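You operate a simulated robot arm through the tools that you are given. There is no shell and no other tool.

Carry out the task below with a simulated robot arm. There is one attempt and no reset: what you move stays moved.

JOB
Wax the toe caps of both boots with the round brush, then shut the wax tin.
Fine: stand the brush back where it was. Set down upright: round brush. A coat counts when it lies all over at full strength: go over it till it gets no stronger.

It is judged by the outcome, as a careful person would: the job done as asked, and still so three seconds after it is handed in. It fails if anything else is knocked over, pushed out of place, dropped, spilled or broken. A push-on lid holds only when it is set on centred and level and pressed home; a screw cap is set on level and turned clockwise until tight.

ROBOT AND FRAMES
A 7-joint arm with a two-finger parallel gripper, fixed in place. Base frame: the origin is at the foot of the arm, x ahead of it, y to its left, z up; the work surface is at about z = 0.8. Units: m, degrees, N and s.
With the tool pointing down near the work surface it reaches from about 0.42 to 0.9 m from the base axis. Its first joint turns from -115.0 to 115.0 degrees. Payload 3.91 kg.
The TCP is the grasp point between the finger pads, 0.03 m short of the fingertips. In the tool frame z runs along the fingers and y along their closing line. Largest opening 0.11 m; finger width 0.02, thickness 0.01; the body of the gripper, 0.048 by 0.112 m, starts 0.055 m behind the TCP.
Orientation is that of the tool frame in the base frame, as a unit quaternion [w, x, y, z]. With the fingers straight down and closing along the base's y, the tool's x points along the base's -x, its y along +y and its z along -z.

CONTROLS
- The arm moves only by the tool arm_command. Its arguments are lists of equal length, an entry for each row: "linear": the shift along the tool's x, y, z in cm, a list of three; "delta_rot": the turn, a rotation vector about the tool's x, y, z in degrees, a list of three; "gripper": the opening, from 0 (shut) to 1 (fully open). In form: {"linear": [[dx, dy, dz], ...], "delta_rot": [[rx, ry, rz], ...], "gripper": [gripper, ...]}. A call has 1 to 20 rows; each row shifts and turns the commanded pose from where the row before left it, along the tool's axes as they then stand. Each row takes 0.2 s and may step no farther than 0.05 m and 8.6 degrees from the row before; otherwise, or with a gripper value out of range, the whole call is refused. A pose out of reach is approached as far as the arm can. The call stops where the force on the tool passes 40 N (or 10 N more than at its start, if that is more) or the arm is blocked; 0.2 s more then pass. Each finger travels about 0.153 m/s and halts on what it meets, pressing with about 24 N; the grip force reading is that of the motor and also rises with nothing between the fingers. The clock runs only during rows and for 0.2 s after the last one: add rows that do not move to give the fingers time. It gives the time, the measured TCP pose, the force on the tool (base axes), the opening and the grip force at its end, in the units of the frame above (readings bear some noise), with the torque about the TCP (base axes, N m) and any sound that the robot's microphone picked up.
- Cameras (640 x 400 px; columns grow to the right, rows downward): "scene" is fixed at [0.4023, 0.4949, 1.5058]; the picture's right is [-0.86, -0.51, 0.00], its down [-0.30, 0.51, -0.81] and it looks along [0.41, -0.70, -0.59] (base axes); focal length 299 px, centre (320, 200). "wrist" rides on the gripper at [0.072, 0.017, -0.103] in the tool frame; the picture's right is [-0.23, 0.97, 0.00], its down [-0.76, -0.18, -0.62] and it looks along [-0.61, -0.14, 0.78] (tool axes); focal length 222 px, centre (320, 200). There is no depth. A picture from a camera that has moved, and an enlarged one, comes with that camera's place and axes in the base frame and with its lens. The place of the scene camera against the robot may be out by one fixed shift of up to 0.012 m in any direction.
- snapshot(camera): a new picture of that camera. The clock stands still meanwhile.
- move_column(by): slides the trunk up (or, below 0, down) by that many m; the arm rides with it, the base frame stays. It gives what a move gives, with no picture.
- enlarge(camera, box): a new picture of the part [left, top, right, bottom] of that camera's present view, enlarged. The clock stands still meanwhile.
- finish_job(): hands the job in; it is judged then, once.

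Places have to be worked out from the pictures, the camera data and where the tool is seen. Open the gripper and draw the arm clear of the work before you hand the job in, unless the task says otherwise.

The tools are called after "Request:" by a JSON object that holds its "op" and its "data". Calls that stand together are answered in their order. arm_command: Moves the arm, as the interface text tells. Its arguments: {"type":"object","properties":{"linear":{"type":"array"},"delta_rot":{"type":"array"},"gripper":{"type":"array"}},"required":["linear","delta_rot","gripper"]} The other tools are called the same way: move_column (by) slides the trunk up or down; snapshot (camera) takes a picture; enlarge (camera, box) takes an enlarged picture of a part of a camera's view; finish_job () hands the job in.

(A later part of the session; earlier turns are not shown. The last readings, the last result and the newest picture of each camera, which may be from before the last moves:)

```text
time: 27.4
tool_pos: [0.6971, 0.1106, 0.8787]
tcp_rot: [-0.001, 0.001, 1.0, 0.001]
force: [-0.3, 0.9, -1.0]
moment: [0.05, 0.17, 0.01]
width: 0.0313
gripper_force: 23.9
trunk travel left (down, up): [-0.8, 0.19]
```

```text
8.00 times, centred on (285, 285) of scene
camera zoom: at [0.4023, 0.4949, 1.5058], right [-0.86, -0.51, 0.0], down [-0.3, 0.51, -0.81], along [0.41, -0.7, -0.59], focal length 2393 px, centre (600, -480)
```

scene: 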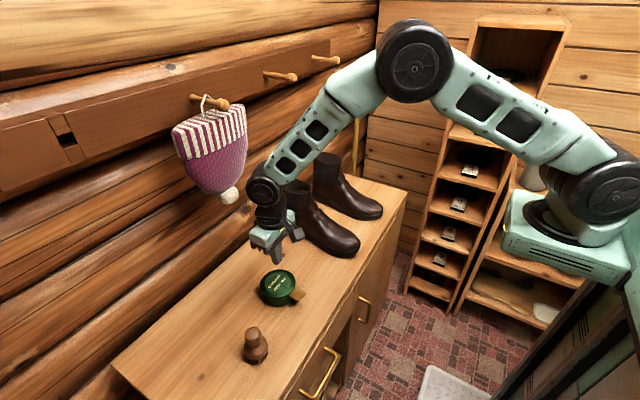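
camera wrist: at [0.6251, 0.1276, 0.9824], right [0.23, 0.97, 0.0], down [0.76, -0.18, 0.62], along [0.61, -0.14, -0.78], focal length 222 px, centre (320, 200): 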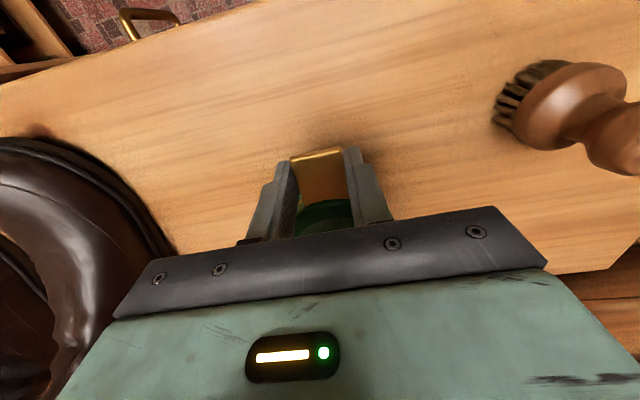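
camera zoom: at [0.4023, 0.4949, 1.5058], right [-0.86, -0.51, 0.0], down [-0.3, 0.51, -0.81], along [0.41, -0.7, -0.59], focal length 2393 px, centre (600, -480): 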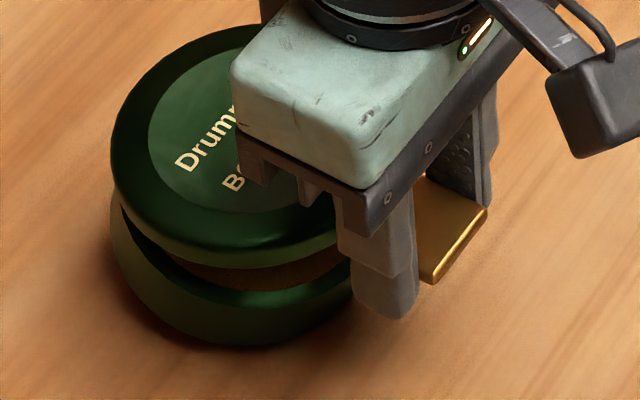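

The pads hold the lid level and the body tilts up from its back hinge, so I must not grip-lift it vertically. I set it back down along the same path, release and rise.

Request:
{"op": "arm_command", "data": {"linear": [[0.1, 0, 0.6], [0.1, 0, 0.6], [0.05, 0, 0.6], [0, 0, 0.6], [0, 0, 0], [0, 0, 0], [0, 0, 0], [0, 0, -2], [0, 0, -3], [0, 0, 0]], "delta_rot": [[0, 0, 0], [0, 0, 0], [0, 0, 0], [0, 0, 0], [0, 0, 0], [0, 0, 0], [0, 0, 0], [0, 0, 0], [0, 0, 0], [0, 0, 0]], "gripper": [0, 0, 0, 0, 0, 0.65, 0.65, 0.65, 0.65, 0.65]}}

Request:
{"op": "enlarge", "data": {"camera": "scene", "box": [255, 240, 335, 320]}}

Request:
{"op": "snapshot", "data": {"camera": "wrist"}}

```text
time: 29.6
tool_pos: [0.695, 0.1113, 0.904]
tcp_rot: [0.001, 0.0, 1.0, 0.0]
force: [-0.1, 0.3, -0.5]
moment: [0.01, -0.01, -0.01]
width: 0.0715
gripper_force: 0.1
trunk travel left (down, up): [-0.8, 0.19]
```

```text
5.00 times, centred on (295, 280) of scene
camera zoom: at [0.4023, 0.4949, 1.5058], right [-0.86, -0.51, 0.0], down [-0.3, 0.51, -0.81], along [0.41, -0.7, -0.59], focal length 1496 px, centre (445, -200)
```

zoom: 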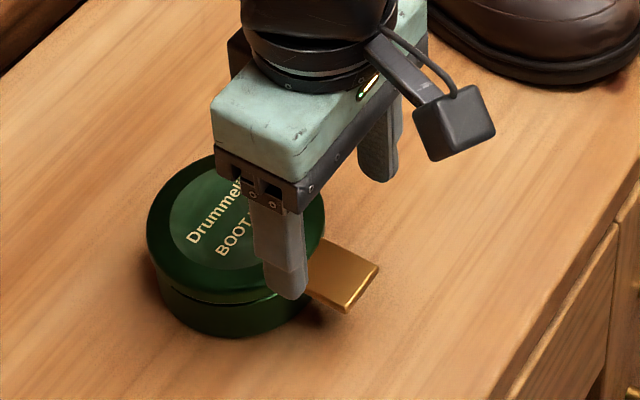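

```text
taken
camera wrist: at [0.6237, 0.128, 1.0079], right [0.23, 0.97, 0.0], down [0.76, -0.18, 0.62], along [0.61, -0.14, -0.78], focal length 222 px, centre (320, 200)
```

wrist: 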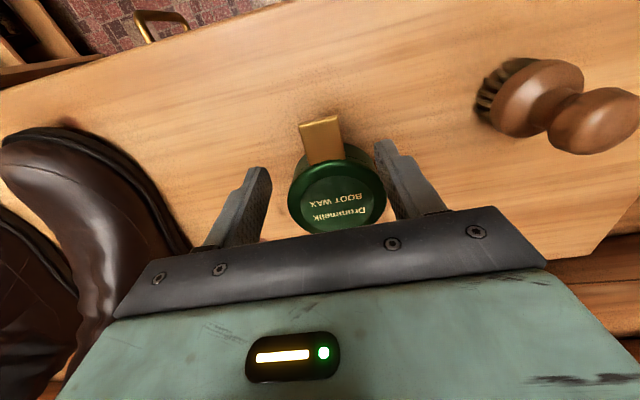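

The tin sits back flat. Plan: tilt the tool 45° (fingers pointing forward-down), closed, slip the tip under the tab's end and flip the lid up without gripping. I back off and tilt first.

Request:
{"op": "arm_command", "data": {"linear": [[3.5, 0.15, -2], [4, 0, -2], [0, 0, 0], [0, 0, 0], [0, 0, 0], [0, 0, 0], [0, 0, 0], [0, 0, 0], [0, 0, 0]], "delta_rot": [[0, 0, 0], [0, 0, 0], [0, -7.5, 0], [0, -7.5, 0], [0, -7.5, 0], [0, -7.5, 0], [0, -7.5, 0], [0, -7.5, 0], [0, 0, 0]], "gripper": [0.3, 0, 0, 0, 0, 0, 0, 0, 0]}}

Request:
{"op": "snapshot", "data": {"camera": "wrist"}}

Request:
{"op": "snapshot", "data": {"camera": "scene"}}

```text
time: 31.6
tool_pos: [0.6196, 0.111, 0.9451]
tcp_rot: [0.383, 0.001, 0.924, 0.0]
force: [-0.7, 0.2, 0.1]
moment: [-0.03, -0.02, -0.01]
width: 0.0
gripper_force: 23.9
trunk travel left (down, up): [-0.8, 0.19]
```

```text
taken
camera wrist: at [0.4951, 0.1281, 0.9674], right [0.16, 0.97, 0.16], down [0.1, -0.18, 0.98], along [0.98, -0.14, -0.12], focal length 222 px, centre (320, 200)
```

wrist: 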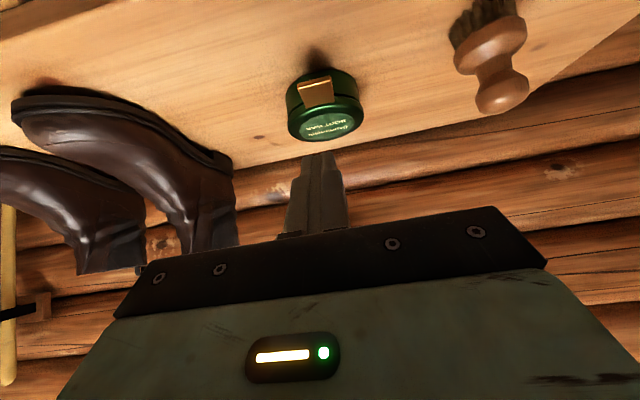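

```text
taken
```

scene: 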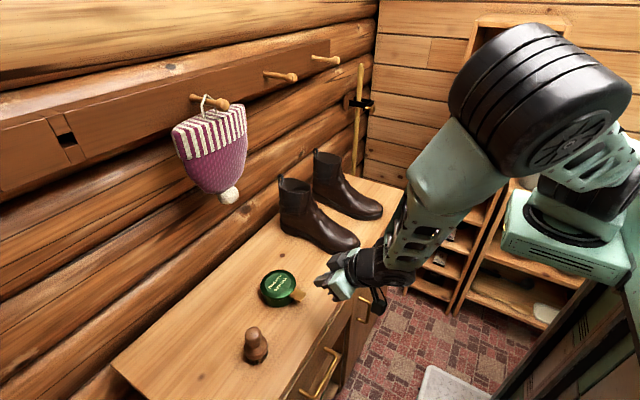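

The 45° tilt is reached. I descend so the tip's upper corner is at about (0.66, z 0.82), just in front of the tab's end.

Request:
{"op": "arm_command", "data": {"linear": [[1.75, 0.05, 2.17], [1.75, 0.05, 2.17], [1.75, 0.05, 2.17], [1.4, 0.05, 1.8], [0, 0, 0]], "delta_rot": [[0, 0, 0], [0, 0, 0], [0, 0, 0], [0, 0, 0], [0, 0, 0]], "gripper": [0, 0, 0, 0, 0]}}

Request:
{"op": "snapshot", "data": {"camera": "wrist"}}

Request:
{"op": "enlarge", "data": {"camera": "scene", "box": [255, 250, 335, 320]}}

```text
time: 32.8
tool_pos: [0.6307, 0.1147, 0.8421]
tcp_rot: [0.383, 0.0, 0.924, 0.0]
force: [-1.0, -1.0, 1.1]
moment: [-0.01, 0.03, 0.0]
width: 0.0002
gripper_force: 24.1
trunk travel left (down, up): [-0.8, 0.19]
```

```text
taken
camera wrist: at [0.5071, 0.1321, 0.8637], right [0.16, 0.97, 0.16], down [0.1, -0.18, 0.98], along [0.98, -0.14, -0.12], focal length 222 px, centre (320, 200)
```

wrist: 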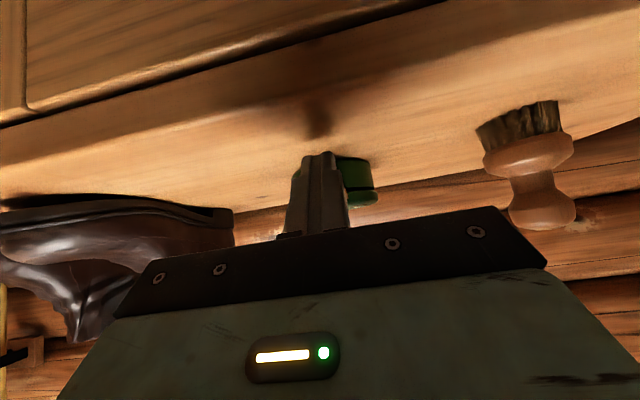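

```text
5.71 times, centred on (295, 285) of scene
camera zoom: at [0.4023, 0.4949, 1.5058], right [-0.86, -0.51, 0.0], down [-0.3, 0.51, -0.81], along [0.41, -0.7, -0.59], focal length 1709 px, centre (463, -286)
```

zoom: 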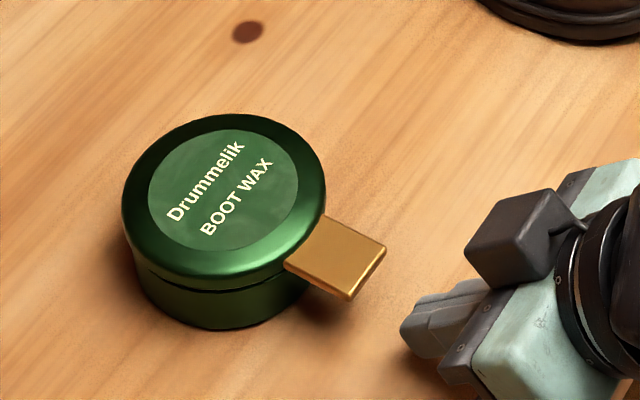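

I zoom on the fingertip and tab in the scene view to check lateral and height alignment.

Request:
{"op": "enlarge", "data": {"camera": "scene", "box": [290, 275, 330, 315]}}

Request:
{"op": "enlarge", "data": {"camera": "wrist", "box": [270, 120, 400, 240]}}

```text
10.00 times, centred on (310, 295) of scene
camera zoom: at [0.4023, 0.4949, 1.5058], right [-0.86, -0.51, 0.0], down [-0.3, 0.51, -0.81], along [0.41, -0.7, -0.59], focal length 2992 px, centre (420, -750)
```

zoom: 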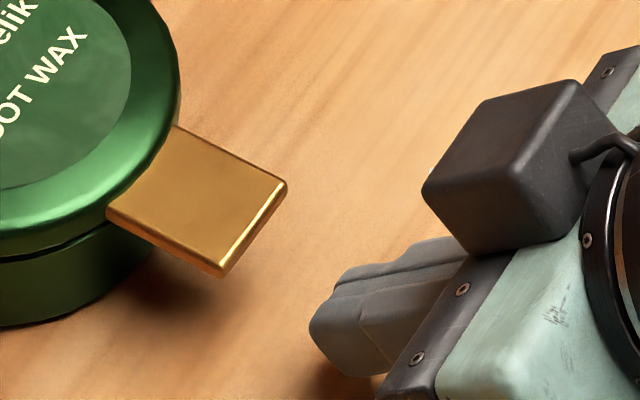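

```text
3.33 times, centred on (335, 180) of wrist
camera zoom: at [0.5071, 0.1321, 0.8637], right [0.16, 0.97, 0.16], down [0.1, -0.18, 0.98], along [0.98, -0.14, -0.12], focal length 740 px, centre (270, 267)
```

zoom: 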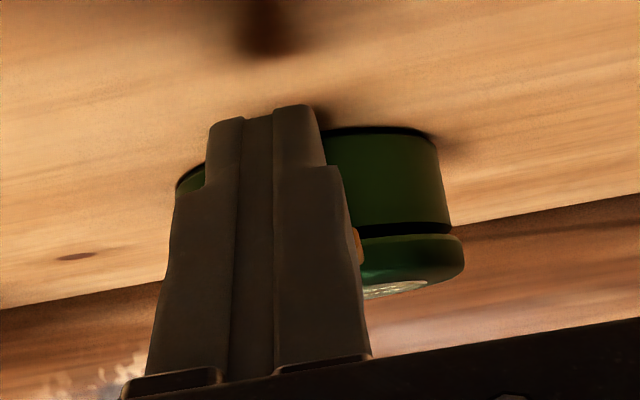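

The tip is aligned and slightly below the tab. I drop 7 mm and slide forward ~3.3 cm so the tip goes under the tab's end.

Request:
{"op": "arm_command", "data": {"linear": [[0.495, -0.15, 0.495], [-0.8, 0, 0.8], [-0.8, 0, 0.8], [-0.7, 0, 0.7], [0, 0, 0]], "delta_rot": [[0, 0, 0], [0, 0, 0], [0, 0, 0], [0, 0, 0], [0, 0, 0]], "gripper": [0, 0, 0, 0, 0]}}

Request:
{"op": "enlarge", "data": {"camera": "scene", "box": [265, 265, 325, 315]}}

Request:
{"op": "enlarge", "data": {"camera": "wrist", "box": [270, 100, 400, 240]}}

```text
time: 34.0
tool_pos: [0.6651, 0.1126, 0.8328]
tcp_rot: [0.383, 0.0, 0.924, 0.0]
force: [0.6, -0.1, 0.6]
moment: [0.0, -0.01, 0.01]
width: 0.0
gripper_force: 23.4
trunk travel left (down, up): [-0.8, 0.19]
```

```text
8.00 times, centred on (295, 290) of scene
camera zoom: at [0.4023, 0.4949, 1.5058], right [-0.86, -0.51, 0.0], down [-0.3, 0.51, -0.81], along [0.41, -0.7, -0.59], focal length 2393 px, centre (520, -520)
```

zoom: 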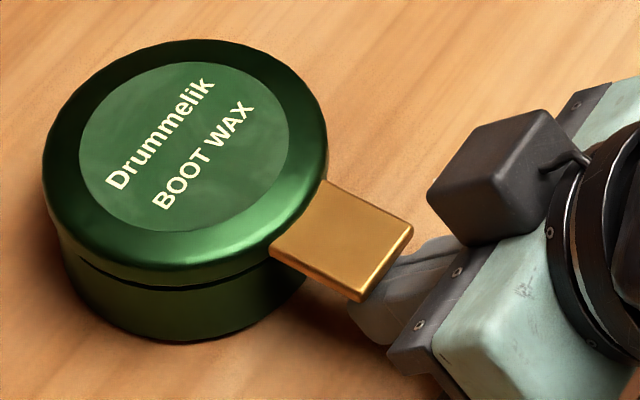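

```text
2.86 times, centred on (335, 170) of wrist
camera zoom: at [0.5413, 0.1299, 0.855], right [0.16, 0.97, 0.16], down [0.1, -0.18, 0.98], along [0.98, -0.14, -0.12], focal length 635 px, centre (277, 286)
```

zoom: 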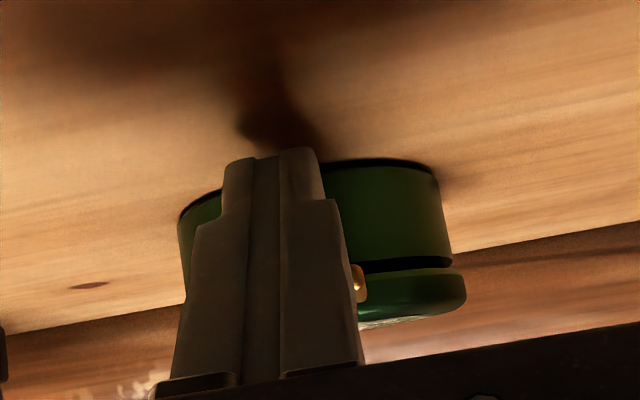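

The tip is now under the tab. I lift straight up 2 cm and look at how the lid moves.

Request:
{"op": "arm_command", "data": {"linear": [[-0.35, 0, -0.35], [-0.35, 0, -0.35], [-0.35, 0, -0.35], [-0.35, 0, -0.35], [0, 0, 0]], "delta_rot": [[0, 0, 0], [0, 0, 0], [0, 0, 0], [0, 0, 0], [0, 0, 0]], "gripper": [0, 0, 0, 0, 0]}}

Request:
{"op": "enlarge", "data": {"camera": "scene", "box": [265, 265, 325, 315]}}

Request:
{"op": "enlarge", "data": {"camera": "wrist", "box": [270, 100, 400, 240]}}

```text
time: 35.2
tool_pos: [0.664, 0.1124, 0.851]
tcp_rot: [0.383, 0.0, 0.924, 0.0]
force: [-1.1, 0.4, -0.1]
moment: [0.0, 0.02, 0.04]
width: 0.0
gripper_force: 24.3
trunk travel left (down, up): [-0.8, 0.19]
```

```text
8.00 times, centred on (295, 290) of scene
camera zoom: at [0.4023, 0.4949, 1.5058], right [-0.86, -0.51, 0.0], down [-0.3, 0.51, -0.81], along [0.41, -0.7, -0.59], focal length 2393 px, centre (520, -520)
```

zoom: 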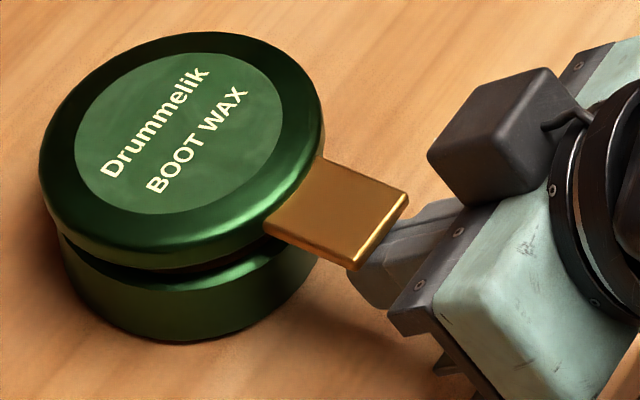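

```text
2.86 times, centred on (335, 170) of wrist
camera zoom: at [0.5408, 0.1295, 0.8738], right [0.16, 0.97, 0.16], down [0.1, -0.18, 0.98], along [0.98, -0.14, -0.12], focal length 635 px, centre (277, 286)
```

zoom: 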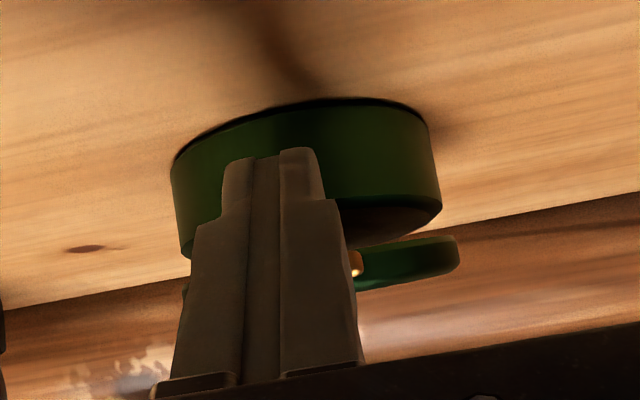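

The lid swings up on its back hinge with the body flat on the table — this works. I follow the arc with the tip to about 50°.

Request:
{"op": "arm_command", "data": {"linear": [[-0.63, 0, -0.465], [-0.63, 0, -0.465], [-0.73, 0, -0.38], [-0.73, 0, -0.38], [-0.765, 0, -0.27], [-0.765, 0, -0.27], [-0.79, 0, -0.155], [-0.79, 0, -0.155], [-0.8, 0, -0.05], [-0.8, 0, -0.05], [-0.79, 0, 0.065], [-0.79, 0, 0.065], [0, 0, 0]], "delta_rot": [[0, 0, 0], [0, 0, 0], [0, 0, 0], [0, 0, 0], [0, 0, 0], [0, 0, 0], [0, 0, 0], [0, 0, 0], [0, 0, 0], [0, 0, 0], [0, 0, 0], [0, 0, 0], [0, 0, 0]], "gripper": [0, 0, 0, 0, 0, 0, 0, 0, 0, 0, 0, 0, 0]}}

Request:
{"op": "enlarge", "data": {"camera": "scene", "box": [255, 245, 325, 315]}}

Request:
{"op": "snapshot", "data": {"camera": "wrist"}}

```text
time: 38.0
tool_pos: [0.7098, 0.113, 0.9326]
tcp_rot: [0.383, 0.0, 0.924, 0.0]
force: [0.4, -0.1, 0.4]
moment: [0.01, -0.01, 0.02]
width: 0.0
gripper_force: 24.7
trunk travel left (down, up): [-0.8, 0.19]
```

```text
5.71 times, centred on (290, 280) of scene
camera zoom: at [0.4023, 0.4949, 1.5058], right [-0.86, -0.51, 0.0], down [-0.3, 0.51, -0.81], along [0.41, -0.7, -0.59], focal length 1709 px, centre (491, -257)
```

zoom: 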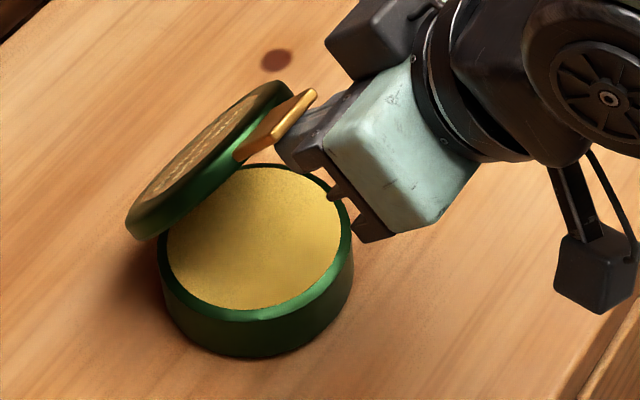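

```text
taken
camera wrist: at [0.5857, 0.1289, 0.956], right [0.16, 0.97, 0.16], down [0.1, -0.18, 0.98], along [0.98, -0.14, -0.12], focal length 222 px, centre (320, 200)
```

wrist: 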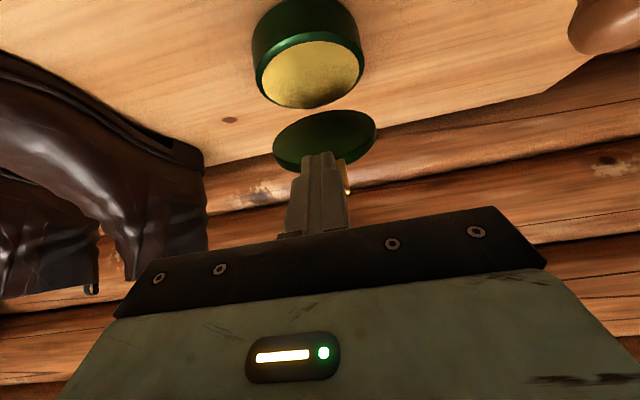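

The lid stands at about 50° with wax visible. I keep pushing along the arc to about 98°.

Request:
{"op": "arm_command", "data": {"linear": [[-0.755, 0, 0.225], [-0.755, 0, 0.225], [-0.705, 0, 0.32], [-0.705, 0, 0.32], [-0.64, 0, 0.405], [-0.64, 0, 0.405], [-0.565, 0, 0.49], [-0.565, 0, 0.49], [-0.48, 0, 0.55], [-0.48, 0, 0.55], [-0.39, 0, 0.605], [-0.39, 0, 0.605], [0, 0, 0]], "delta_rot": [[0, 0, 0], [0, 0, 0], [0, 0, 0], [0, 0, 0], [0, 0, 0], [0, 0, 0], [0, 0, 0], [0, 0, 0], [0, 0, 0], [0, 0, 0], [0, 0, 0], [0, 0, 0], [0, 0, 0]], "gripper": [0, 0, 0, 0, 0, 0, 0, 0, 0, 0, 0, 0, 0]}}

Request:
{"op": "enlarge", "data": {"camera": "scene", "box": [245, 225, 345, 315]}}

Request:
{"op": "snapshot", "data": {"camera": "wrist"}}

```text
time: 40.8
tool_pos: [0.795, 0.1122, 0.9471]
tcp_rot: [0.383, 0.0, 0.924, 0.0]
force: [-0.1, -0.6, 0.6]
moment: [0.0, 0.03, 0.05]
width: 0.0
gripper_force: 23.7
trunk travel left (down, up): [-0.8, 0.19]
```

```text
4.44 times, centred on (295, 270) of scene
camera zoom: at [0.4023, 0.4949, 1.5058], right [-0.86, -0.51, 0.0], down [-0.3, 0.51, -0.81], along [0.41, -0.7, -0.59], focal length 1330 px, centre (431, -111)
```

zoom: 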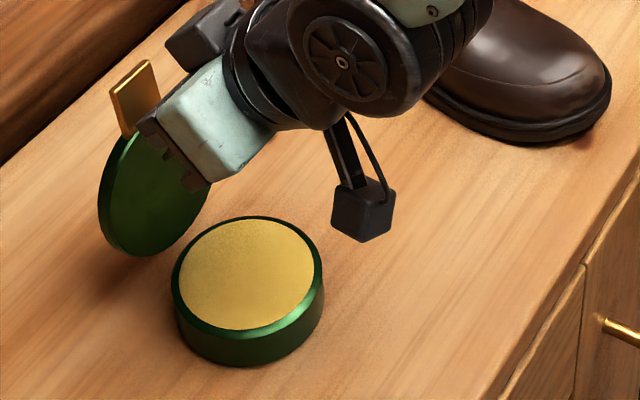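

```text
taken
camera wrist: at [0.6718, 0.1296, 0.9693], right [0.16, 0.97, 0.16], down [0.1, -0.18, 0.98], along [0.98, -0.14, -0.12], focal length 222 px, centre (320, 200)
```

wrist: 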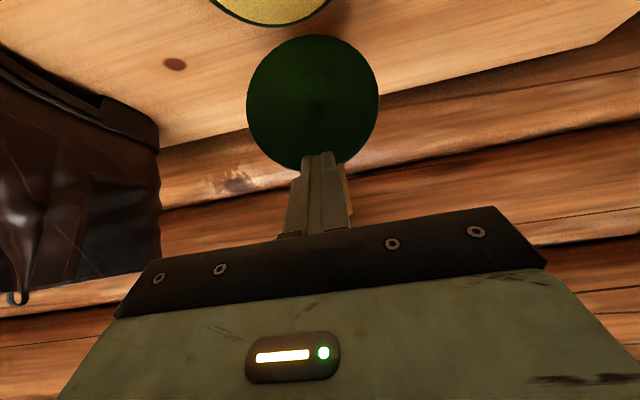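

Lid is about vertical, forces are low. I push a little further past vertical, then check for a stop.

Request:
{"op": "arm_command", "data": {"linear": [[-0.18, 0, 0.39], [-0.18, 0, 0.39], [-0.18, 0, 0.39], [0, 0, 0]], "delta_rot": [[0, 0, 0], [0, 0, 0], [0, 0, 0], [0, 0, 0]], "gripper": [0, 0, 0, 0]}}

Request:
{"op": "enlarge", "data": {"camera": "scene", "box": [245, 225, 345, 315]}}

```text
time: 41.8
tool_pos: [0.8076, 0.1115, 0.9417]
tcp_rot: [0.382, 0.0, 0.924, 0.0]
force: [0.5, -0.4, -0.3]
moment: [-0.01, 0.03, 0.0]
width: 0.0004
gripper_force: 24.3
trunk travel left (down, up): [-0.8, 0.19]
```

```text
4.44 times, centred on (295, 270) of scene
camera zoom: at [0.4023, 0.4949, 1.5058], right [-0.86, -0.51, 0.0], down [-0.3, 0.51, -0.81], along [0.41, -0.7, -0.59], focal length 1330 px, centre (431, -111)
```

zoom: 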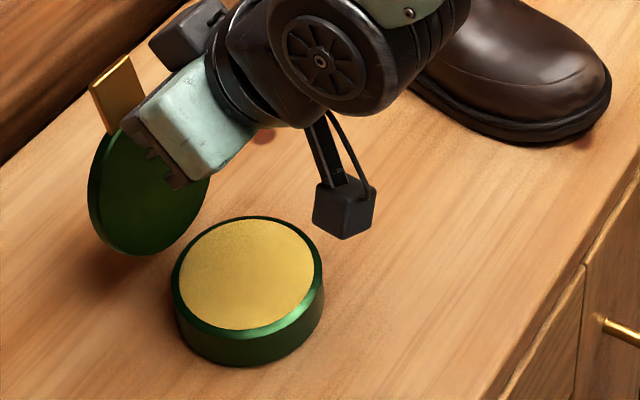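

The lid leans back past vertical. I draw the fingertip back and check the lid stays open.

Request:
{"op": "arm_command", "data": {"linear": [[0.47, 0, -0.94], [0.47, 0, -0.94], [0.47, 0, -0.94], [0, 0, -3], [0, 0, -3], [0, 0, -3], [0, 0, 0]], "delta_rot": [[0, 0, 0], [0, 0, 0], [0, 0, 0], [0, 0, 0], [0, 0, 0], [0, 0, 0], [0, 0, 0]], "gripper": [0, 0, 0, 0, 0, 0, 0]}}

Request:
{"op": "snapshot", "data": {"camera": "scene"}}

Request:
{"op": "enlarge", "data": {"camera": "scene", "box": [245, 235, 325, 315]}}

Request:
{"op": "snapshot", "data": {"camera": "wrist"}}

```text
time: 43.4
tool_pos: [0.7136, 0.112, 1.0148]
tcp_rot: [0.382, 0.0, 0.924, 0.0]
force: [0.5, -0.1, -0.1]
moment: [0.0, 0.01, -0.01]
width: 0.0
gripper_force: 23.7
trunk travel left (down, up): [-0.8, 0.19]
```

```text
taken
```

scene: 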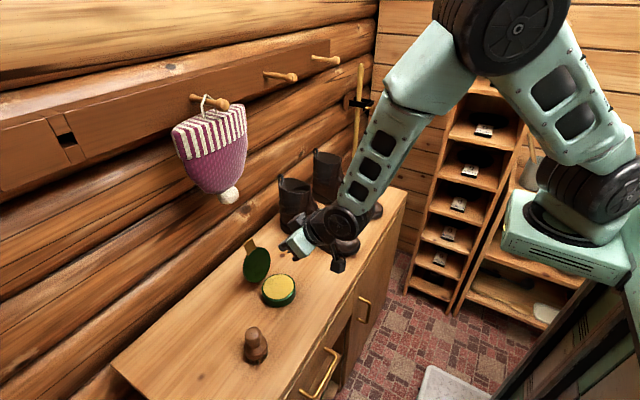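

```text
5.00 times, centred on (285, 275) of scene
camera zoom: at [0.4023, 0.4949, 1.5058], right [-0.86, -0.51, 0.0], down [-0.3, 0.51, -0.81], along [0.41, -0.7, -0.59], focal length 1496 px, centre (495, -175)
```

zoom: 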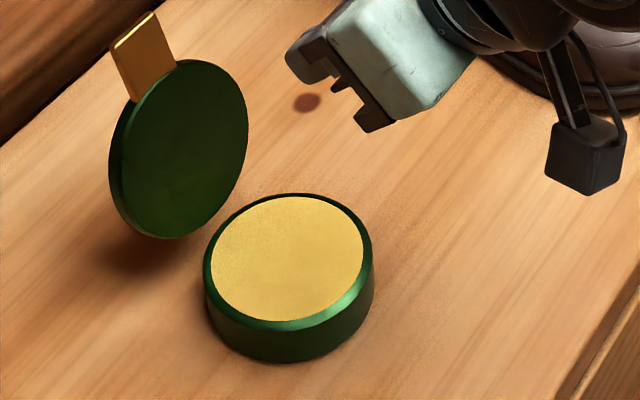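

```text
taken
camera wrist: at [0.5896, 0.1293, 1.0372], right [0.16, 0.97, 0.16], down [0.1, -0.18, 0.98], along [0.98, -0.14, -0.12], focal length 222 px, centre (320, 200)
```

wrist: 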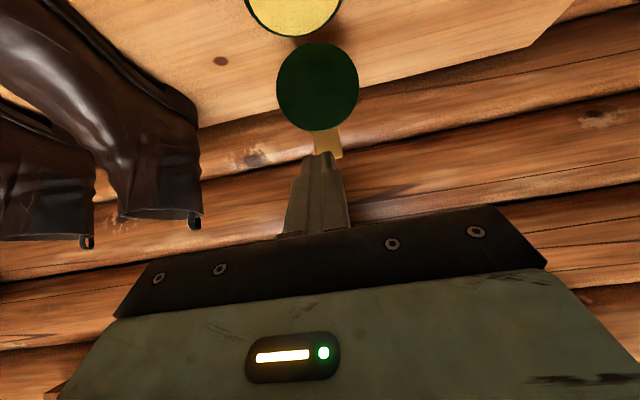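

The lid stays open leaning back, wax exposed. I return the tool to vertical and go over the boots for a close look at the toe caps before taking the brush.

Request:
{"op": "arm_command", "data": {"linear": [[0, 0, -1], [0, 0, -1], [0, 0, 0], [0, 0, 0], [0, 0, 0], [0, 0, 0], [1.3, -3.9, 0], [1.3, -3.9, 0], [1.3, -3.9, 0], [1.3, -3.9, 0], [1.3, -3.9, 0], [1.3, -3.9, 0], [1.3, -3.9, 0], [0, 0, 0]], "delta_rot": [[0, 7.5, 0], [0, 7.5, 0], [0, 7.5, 0], [0, 7.5, 0], [0, 7.5, 0], [0, 7.5, 0], [0, 0, 0], [0, 0, 0], [0, 0, 0], [0, 0, 0], [0, 0, 0], [0, 0, 0], [0, 0, 0], [0, 0, 0]], "gripper": [0, 0, 0, 0, 0, 0, 0, 0, 0, 0, 0, 0, 0, 0]}}

Request:
{"op": "snapshot", "data": {"camera": "wrist"}}

Request:
{"op": "snapshot", "data": {"camera": "scene"}}

```text
time: 46.4
tool_pos: [0.6081, -0.1596, 1.0297]
tcp_rot: [0.001, 0.0, 1.0, 0.0]
force: [-0.6, -0.2, -0.1]
moment: [-0.03, -0.01, -0.02]
width: 0.0
gripper_force: 24.0
trunk travel left (down, up): [-0.8, 0.19]
```

```text
taken
camera wrist: at [0.5363, -0.1421, 1.1328], right [0.23, 0.97, 0.0], down [0.76, -0.18, 0.62], along [0.61, -0.14, -0.78], focal length 222 px, centre (320, 200)
```

wrist: 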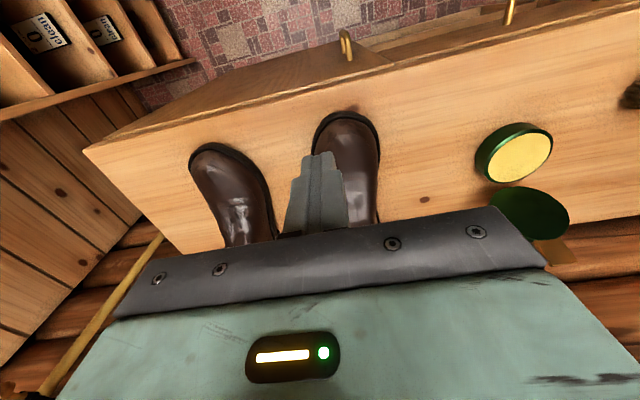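

```text
taken
```

scene: 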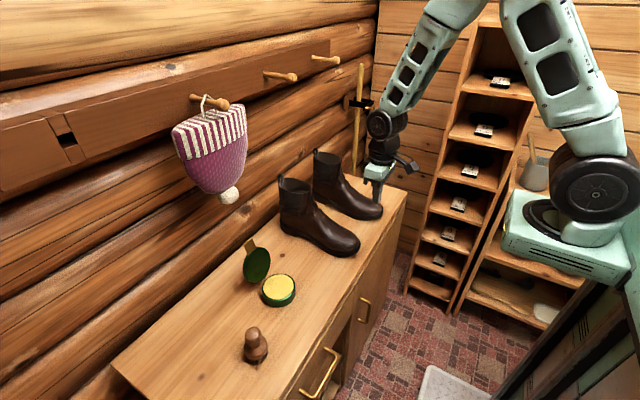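

Zooming on both toe caps from the wrist and scene cameras.

Request:
{"op": "enlarge", "data": {"camera": "wrist", "box": [170, 90, 410, 240]}}

Request:
{"op": "enlarge", "data": {"camera": "scene", "box": [300, 180, 400, 265]}}

```text
2.67 times, centred on (290, 165) of wrist
camera zoom: at [0.5363, -0.1421, 1.1328], right [0.23, 0.97, 0.0], down [0.76, -0.18, 0.62], along [0.61, -0.14, -0.78], focal length 592 px, centre (400, 293)
```

zoom: 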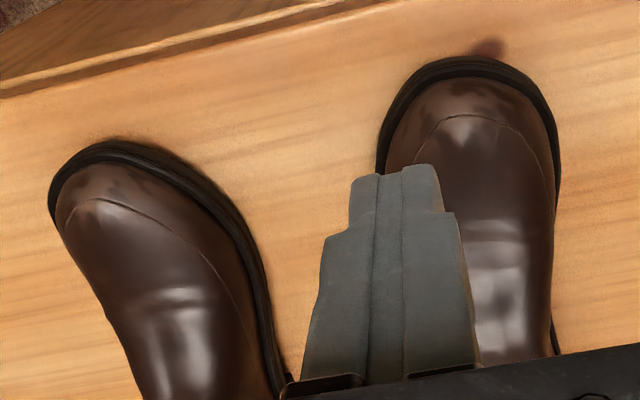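

```text
4.71 times, centred on (350, 222) of scene
camera zoom: at [0.4023, 0.4949, 1.5058], right [-0.86, -0.51, 0.0], down [-0.3, 0.51, -0.81], along [0.41, -0.7, -0.59], focal length 1408 px, centre (179, 94)
```

zoom: 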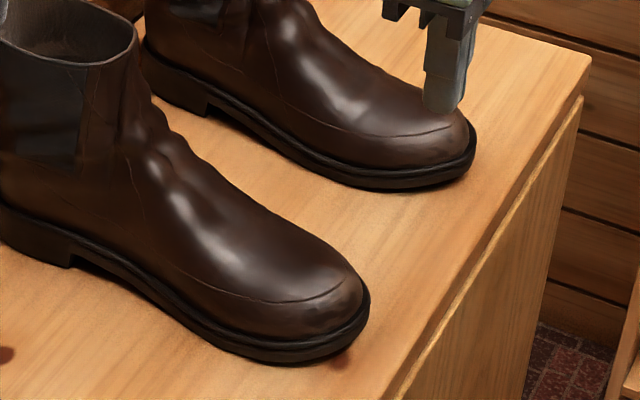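

Toes noted: boot 1 tip ≈(0.643, −0.13), boot 2 tip ≈(0.642, −0.34). Now I go over the brush and open the gripper.

Request:
{"op": "arm_command", "data": {"linear": [[-0.95, 4.33, 0.3], [-0.95, 4.33, 0.3], [-0.95, 4.33, 0.3], [-0.95, 4.33, 0.3], [-0.95, 4.33, 0.3], [-0.95, 4.33, 0.3], [-0.95, 4.33, 0.3], [-0.95, 4.33, 0.3], [-0.95, 4.33, 0.3], [-0.95, 4.33, 0.3], [0, 0, 2], [0, 0, 0]], "delta_rot": [[0, 0, 0], [0, 0, 0], [0, 0, 0], [0, 0, 0], [0, 0, 0], [0, 0, 0], [0, 0, 0], [0, 0, 0], [0, 0, 0], [0, 0, 0], [0, 0, 0], [0, 0, 0]], "gripper": [0, 0, 0, 0, 0, 0, 0.6, 0.6, 0.6, 0.6, 0.6, 0.6]}}

Request:
{"op": "snapshot", "data": {"camera": "wrist"}}

Request:
{"op": "enlarge", "data": {"camera": "scene", "box": [210, 270, 310, 380]}}

```text
time: 49.0
tool_pos: [0.7037, 0.2737, 0.9813]
tcp_rot: [0.0, 0.0, 1.0, 0.0]
force: [0.3, -0.2, 0.6]
moment: [-0.02, 0.05, 0.01]
width: 0.0659
gripper_force: 0.1
trunk travel left (down, up): [-0.8, 0.19]
```

```text
taken
camera wrist: at [0.6331, 0.2907, 1.0855], right [0.23, 0.97, 0.0], down [0.76, -0.18, 0.62], along [0.61, -0.14, -0.78], focal length 222 px, centre (320, 200)
```

wrist: 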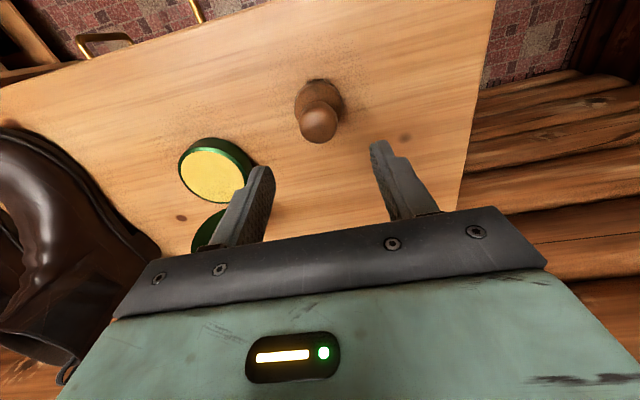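

```text
3.64 times, centred on (260, 325) of scene
camera zoom: at [0.4023, 0.4949, 1.5058], right [-0.86, -0.51, 0.0], down [-0.3, 0.51, -0.81], along [0.41, -0.7, -0.59], focal length 1088 px, centre (538, -254)
```

zoom: 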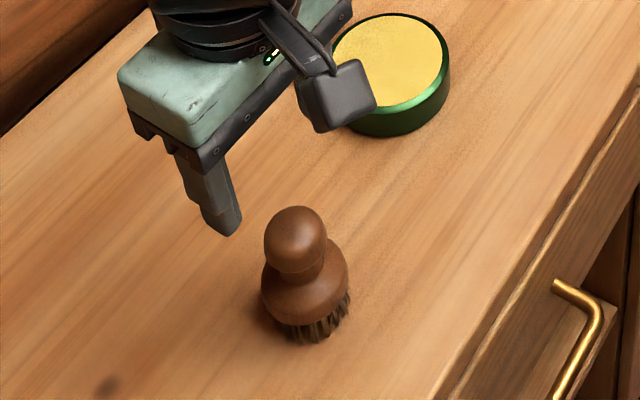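

The knob is centred on the tool axis. I descend to TCP z≈0.884 (tips at neck height) and check before closing.

Request:
{"op": "arm_command", "data": {"linear": [[0, 0, 2.5], [0, 0, 2.5], [0, 0, 2.5], [0, 0, 2.2], [0, 0, 0]], "delta_rot": [[0, 0, 0], [0, 0, 0], [0, 0, 0], [0, 0, 0], [0, 0, 0]], "gripper": [0.6, 0.6, 0.6, 0.6, 0.6]}}

Request:
{"op": "enlarge", "data": {"camera": "wrist", "box": [220, 90, 420, 230]}}

Request:
{"op": "enlarge", "data": {"camera": "scene", "box": [220, 300, 300, 370]}}

```text
time: 50.2
tool_pos: [0.7059, 0.272, 0.8845]
tcp_rot: [0.0, 0.0, 1.0, 0.0]
force: [-0.4, -0.1, 0.5]
moment: [0.0, 0.04, 0.01]
width: 0.0661
gripper_force: 0.0
trunk travel left (down, up): [-0.8, 0.19]
```

```text
2.86 times, centred on (320, 160) of wrist
camera zoom: at [0.6343, 0.2886, 0.9873], right [0.23, 0.97, 0.0], down [0.76, -0.18, 0.62], along [0.61, -0.14, -0.78], focal length 635 px, centre (320, 314)
```

zoom: 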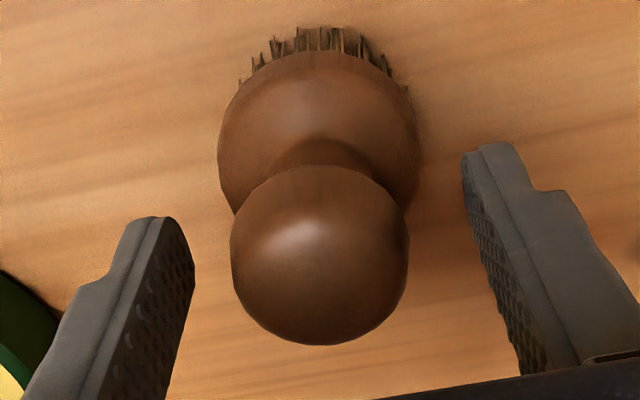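

```text
5.71 times, centred on (260, 335) of scene
camera zoom: at [0.4023, 0.4949, 1.5058], right [-0.86, -0.51, 0.0], down [-0.3, 0.51, -0.81], along [0.41, -0.7, -0.59], focal length 1709 px, centre (663, -571)
```

zoom: 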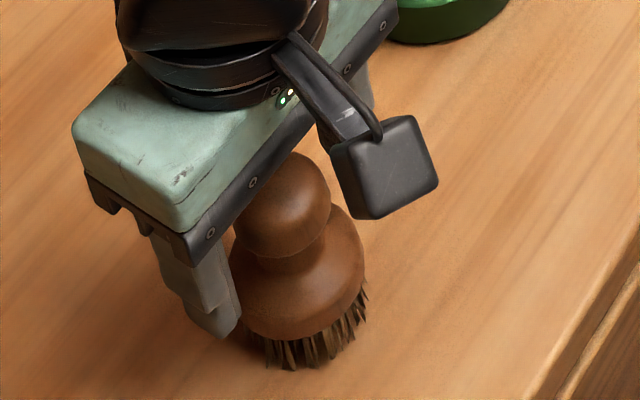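

The knob is centred between the pads. I close on it and hold.

Request:
{"op": "arm_command", "data": {"linear": [[0, 0, 0], [0, 0, 0], [0, 0, 0]], "delta_rot": [[0, 0, 0], [0, 0, 0], [0, 0, 0]], "gripper": [0.35, 0, 0]}}

Request:
{"op": "enlarge", "data": {"camera": "wrist", "box": [220, 90, 420, 230]}}

```text
time: 51.0
tool_pos: [0.7061, 0.2718, 0.8838]
tcp_rot: [0.001, 0.001, 1.0, 0.0]
force: [-0.6, 0.8, 0.0]
moment: [0.02, -0.02, 0.04]
width: 0.0358
gripper_force: 23.6
trunk travel left (down, up): [-0.8, 0.19]
```

```text
2.86 times, centred on (320, 160) of wrist
camera zoom: at [0.6342, 0.2886, 0.9875], right [0.23, 0.97, 0.0], down [0.76, -0.18, 0.62], along [0.61, -0.14, -0.78], focal length 635 px, centre (320, 314)
```

zoom: 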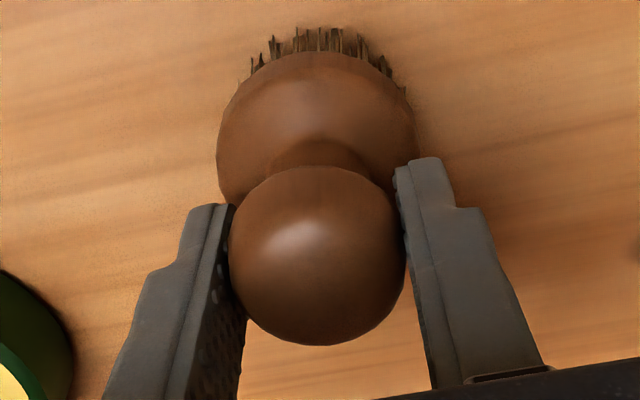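

Brush held at 0.036 m; grasp pose ≈(0.706, 0.272, 0.884) to return to. I lift it gently and check it hangs straight.

Request:
{"op": "arm_command", "data": {"linear": [[0, 0, -0.5], [0, 0, -1.5], [0, 0, -2.5], [0, 0, -2.5], [0, 0, -2.5], [0, 0, 0]], "delta_rot": [[0, 0, 0], [0, 0, 0], [0, 0, 0], [0, 0, 0], [0, 0, 0], [0, 0, 0]], "gripper": [0, 0, 0, 0, 0, 0]}}

Request:
{"op": "snapshot", "data": {"camera": "wrist"}}

Request:
{"op": "enlarge", "data": {"camera": "scene", "box": [220, 250, 320, 350]}}

```text
time: 52.4
tool_pos: [0.704, 0.2726, 0.9803]
tcp_rot: [0.0, 0.001, 1.0, 0.0]
force: [0.1, -0.7, -0.5]
moment: [0.04, 0.0, 0.02]
width: 0.0359
gripper_force: 24.3
trunk travel left (down, up): [-0.8, 0.19]
```

```text
taken
camera wrist: at [0.6327, 0.2899, 1.083], right [0.23, 0.97, 0.0], down [0.76, -0.18, 0.62], along [0.61, -0.14, -0.78], focal length 222 px, centre (320, 200)
```

wrist: 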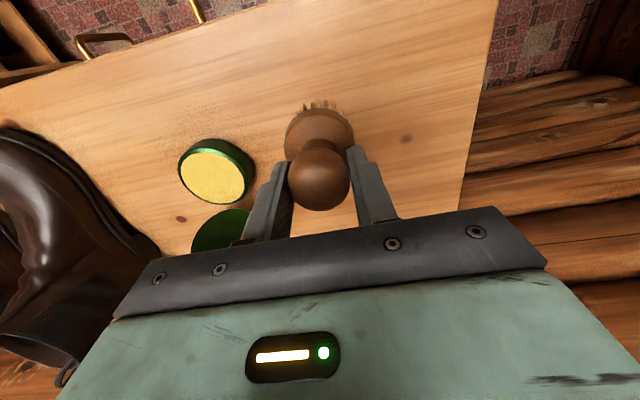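

```text
4.00 times, centred on (270, 300) of scene
camera zoom: at [0.4023, 0.4949, 1.5058], right [-0.86, -0.51, 0.0], down [-0.3, 0.51, -0.81], along [0.41, -0.7, -0.59], focal length 1197 px, centre (520, -200)
```

zoom: 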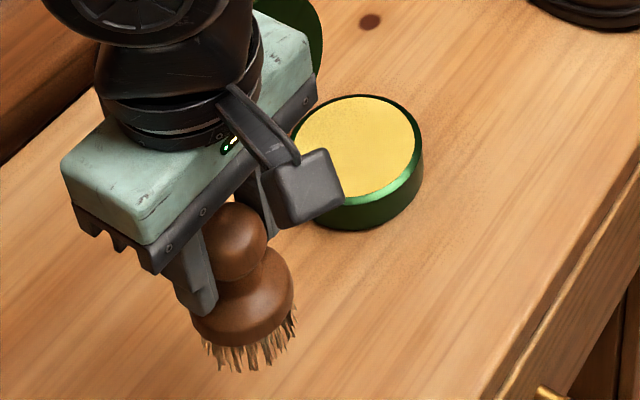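

The brush is held upright. I move over the open tin (centre ≈(0.760, 0.113)) at safe height and descend to just above the wax.

Request:
{"op": "arm_command", "data": {"linear": [[-1.35, -4.0, 0], [-1.35, -4.0, 0], [-1.35, -4.0, 0], [-1.35, -4.0, 0], [0, 0, 2.5], [0, 0, 2.0], [0, 0, 1.0], [0, 0, 0]], "delta_rot": [[0, 0, 0], [0, 0, 0], [0, 0, 0], [0, 0, 0], [0, 0, 0], [0, 0, 0], [0, 0, 0], [0, 0, 0]], "gripper": [0, 0, 0, 0, 0, 0, 0, 0]}}

Request:
{"op": "snapshot", "data": {"camera": "wrist"}}

Request:
{"op": "enlarge", "data": {"camera": "scene", "box": [235, 225, 325, 315]}}

```text
time: 54.2
tool_pos: [0.7582, 0.1111, 0.9232]
tcp_rot: [0.0, 0.0, 1.0, 0.0]
force: [0.1, -0.5, -0.2]
moment: [0.02, 0.01, 0.0]
width: 0.0359
gripper_force: 23.7
trunk travel left (down, up): [-0.8, 0.19]
```

```text
taken
camera wrist: at [0.6876, 0.129, 1.0275], right [0.23, 0.97, 0.0], down [0.76, -0.18, 0.62], along [0.61, -0.14, -0.78], focal length 222 px, centre (320, 200)
```

wrist: 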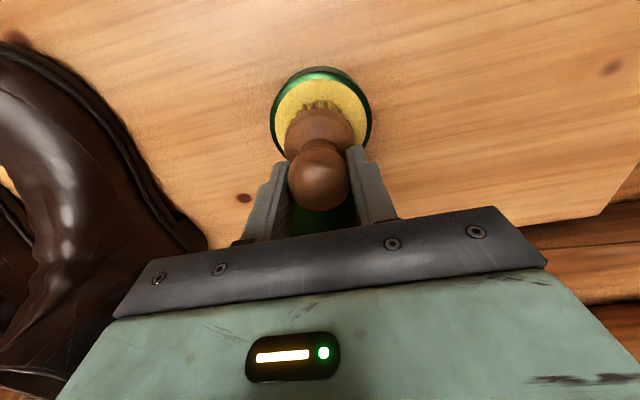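

```text
4.44 times, centred on (280, 270) of scene
camera zoom: at [0.4023, 0.4949, 1.5058], right [-0.86, -0.51, 0.0], down [-0.3, 0.51, -0.81], along [0.41, -0.7, -0.59], focal length 1330 px, centre (498, -111)
```

zoom: 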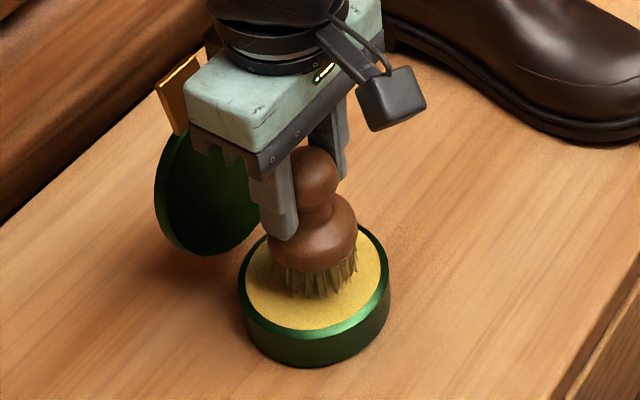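

Bristles are right over the wax. I lower in small steps and watch the force.

Request:
{"op": "arm_command", "data": {"linear": [[0, 0, 0.3], [0, 0, 0.3], [0, 0, 0]], "delta_rot": [[0, 0, 0], [0, 0, 0], [0, 0, 0]], "gripper": [0, 0, 0]}}

Request:
{"op": "arm_command", "data": {"linear": [[0, 0, 0.2], [0, 0, 0.2], [0, 0, 0]], "delta_rot": [[0, 0, 0], [0, 0, 0], [0, 0, 0]], "gripper": [0, 0, 0]}}

Request:
{"op": "enlarge", "data": {"camera": "scene", "box": [235, 225, 325, 315]}}

```text
time: 55.0
tool_pos: [0.7588, 0.1121, 0.9171]
tcp_rot: [0.001, 0.0, 1.0, 0.001]
force: [-0.7, -0.2, -0.3]
moment: [-0.03, -0.01, -0.02]
width: 0.036
gripper_force: 23.9
trunk travel left (down, up): [-0.8, 0.19]
```

```text
time: 55.8
tool_pos: [0.759, 0.1124, 0.9148]
tcp_rot: [0.001, 0.0, 1.0, 0.001]
force: [-4.6, -1.4, 18.9]
moment: [-0.08, 0.31, -0.01]
width: 0.0358
gripper_force: 23.7
trunk travel left (down, up): [-0.8, 0.19]
```

```text
4.44 times, centred on (280, 270) of scene
camera zoom: at [0.4023, 0.4949, 1.5058], right [-0.86, -0.51, 0.0], down [-0.3, 0.51, -0.81], along [0.41, -0.7, -0.59], focal length 1330 px, centre (498, -111)
```

zoom: 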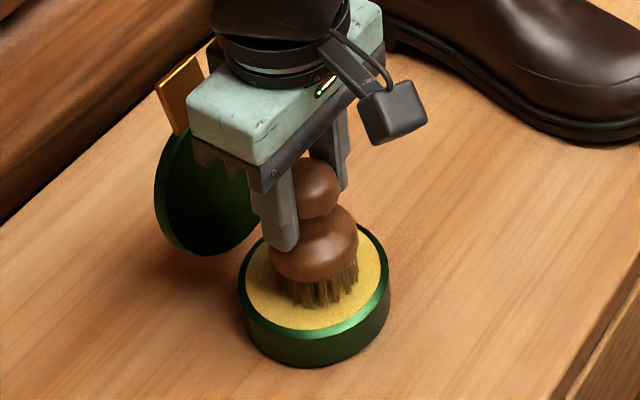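

Contact at TCP z≈0.915 with 19 N (stiff). I ease up 1 mm and twist the brush a bit in the wax, then lift to inspect the bristles.

Request:
{"op": "arm_command", "data": {"linear": [[0, 0, -0.1], [0, 0, 0], [0, 0, 0], [0, 0, 0], [0, 0, 0], [0, 0, 0], [0, 0, 0]], "delta_rot": [[0, 0, 0], [0, 0, 7], [0, 0, 7], [0, 0, -7], [0, 0, -7], [0, 0, 0], [0, 0, 0]], "gripper": [0, 0, 0, 0, 0, 0, 0]}}

Request:
{"op": "arm_command", "data": {"linear": [[0, 0, -1], [0, 0, -2], [0, 0, -2], [0, 0, -2], [0, 0, 0]], "delta_rot": [[0, 0, 0], [0, 0, 0], [0, 0, 0], [0, 0, 0], [0, 0, 0]], "gripper": [0, 0, 0, 0, 0]}}

Request:
{"op": "enlarge", "data": {"camera": "scene", "box": [235, 215, 325, 315]}}

Request:
{"op": "enlarge", "data": {"camera": "wrist", "box": [240, 50, 400, 230]}}

```text
time: 57.4
tool_pos: [0.7589, 0.112, 0.9137]
tcp_rot: [0.0, 0.0, 1.0, 0.0]
force: [0.0, 0.3, 12.3]
moment: [-0.01, 0.02, 0.0]
width: 0.0359
gripper_force: 23.6
trunk travel left (down, up): [-0.8, 0.19]
```

```text
time: 58.6
tool_pos: [0.7593, 0.1119, 0.9832]
tcp_rot: [0.0, 0.001, 1.0, 0.0]
force: [-0.2, -0.1, 0.1]
moment: [0.01, -0.02, 0.0]
width: 0.0359
gripper_force: 23.9
trunk travel left (down, up): [-0.8, 0.19]
```

```text
4.00 times, centred on (280, 265) of scene
camera zoom: at [0.4023, 0.4949, 1.5058], right [-0.86, -0.51, 0.0], down [-0.3, 0.51, -0.81], along [0.41, -0.7, -0.59], focal length 1197 px, centre (480, -60)
```

zoom: 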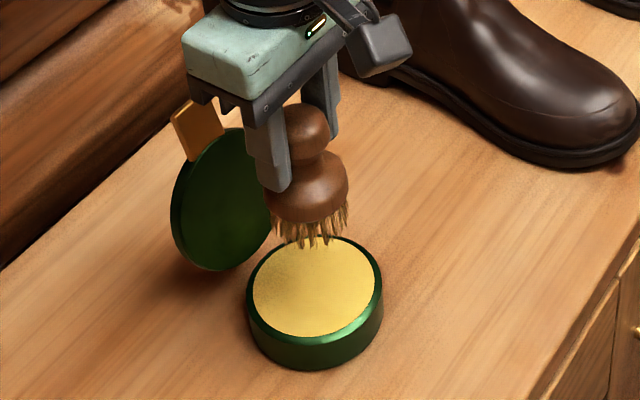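

```text
2.22 times, centred on (320, 140) of wrist
camera zoom: at [0.6866, 0.13, 1.0876], right [0.23, 0.97, 0.0], down [0.76, -0.18, 0.62], along [0.61, -0.14, -0.78], focal length 494 px, centre (320, 333)
```

zoom: 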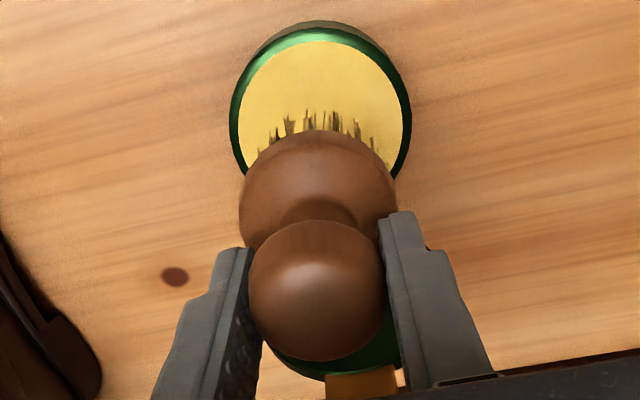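

The bristle tips are now gold with wax. I carry the brush to in front of the boots and tilt for a front view of the toe caps to judge their shape.

Request:
{"op": "arm_command", "data": {"linear": [[2.29, -3.52, -0.5], [2.29, -3.52, -0.5], [2.29, -3.52, -0.5], [2.29, -3.52, -0.5], [2.29, -3.52, -0.5], [2.29, -3.52, -0.5], [2.29, -3.52, -0.5], [2.29, -3.52, -0.5], [2.29, -3.52, -0.5], [2.29, -3.52, -0.5], [0, 0, 0], [0, 0, 0], [0, 0, 0], [0, 0, 0], [0, 0, 0], [0, 0, 0], [0, 0, 0]], "delta_rot": [[0, 0, 0], [0, 0, 0], [0, 0, 0], [0, 0, 0], [0, 0, 0], [0, 0, 0], [0, 0, 0], [0, 0, 0], [0, 0, 0], [0, 0, 0], [0, -7.5, 0], [0, -7.5, 0], [0, -7.5, 0], [0, -7.5, 0], [0, -7.5, 0], [0, -7.5, 0], [0, 0, 0]], "gripper": [0, 0, 0, 0, 0, 0, 0, 0, 0, 0, 0, 0, 0, 0, 0, 0, 0]}}

Request:
{"op": "snapshot", "data": {"camera": "wrist"}}

Request:
{"op": "snapshot", "data": {"camera": "scene"}}

```text
time: 62.2
tool_pos: [0.594, -0.2786, 1.0302]
tcp_rot: [0.384, 0.0, 0.923, 0.0]
force: [-0.2, -0.9, -0.7]
moment: [0.02, 0.0, 0.01]
width: 0.0359
gripper_force: 23.8
out of reach, approached as far as the arm can: row 13, 14, 15, 16
trunk travel left (down, up): [-0.8, 0.19]
```

```text
taken
camera wrist: at [0.4701, -0.2602, 1.0519], right [0.16, 0.97, 0.16], down [0.1, -0.18, 0.98], along [0.98, -0.14, -0.12], focal length 222 px, centre (320, 200)
```

wrist: 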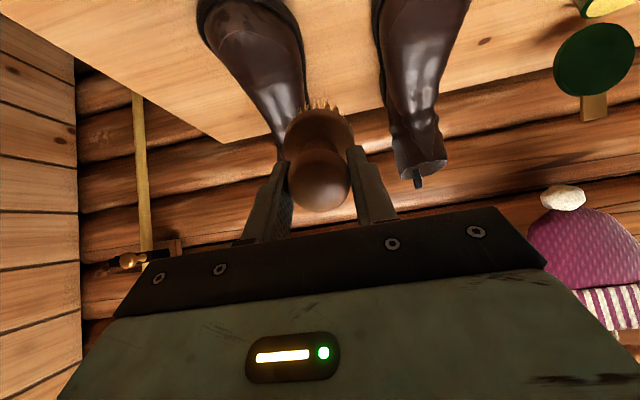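

```text
taken
```

scene: 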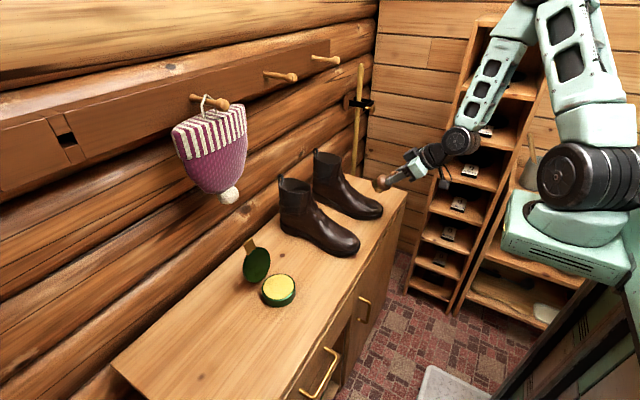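

The arm stopped a bit short of that pose but stays clear. I lower and back off slightly for a level front view of the toes.

Request:
{"op": "arm_command", "data": {"linear": [[2.1, 0.5, 0.7], [2.1, 0.5, 0.7], [2.1, 0.5, 0.7], [2.1, 0.5, 0.7], [0, 0, 0]], "delta_rot": [[0, 0, 0], [0, 0, 0], [0, 0, 0], [0, 0, 0], [0, 0, 0]], "gripper": [0, 0, 0, 0, 0]}}

Request:
{"op": "snapshot", "data": {"camera": "wrist"}}

```text
time: 63.4
tool_pos: [0.5654, -0.2673, 0.9449]
tcp_rot: [0.382, 0.0, 0.924, 0.0]
force: [-0.5, 0.1, -0.3]
moment: [0.08, 0.02, -0.01]
width: 0.0359
gripper_force: 24.3
out of reach, approached as far as the arm can: row 1, 2, 4
trunk travel left (down, up): [-0.8, 0.19]
```

```text
taken
camera wrist: at [0.441, -0.2499, 0.9675], right [0.16, 0.97, 0.16], down [0.1, -0.18, 0.98], along [0.98, -0.14, -0.12], focal length 222 px, centre (320, 200)
```

wrist: 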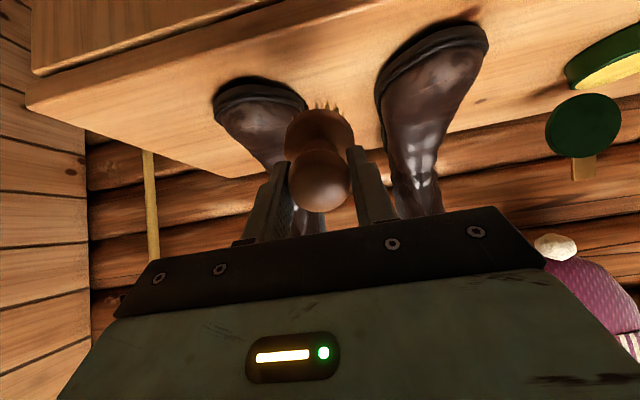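

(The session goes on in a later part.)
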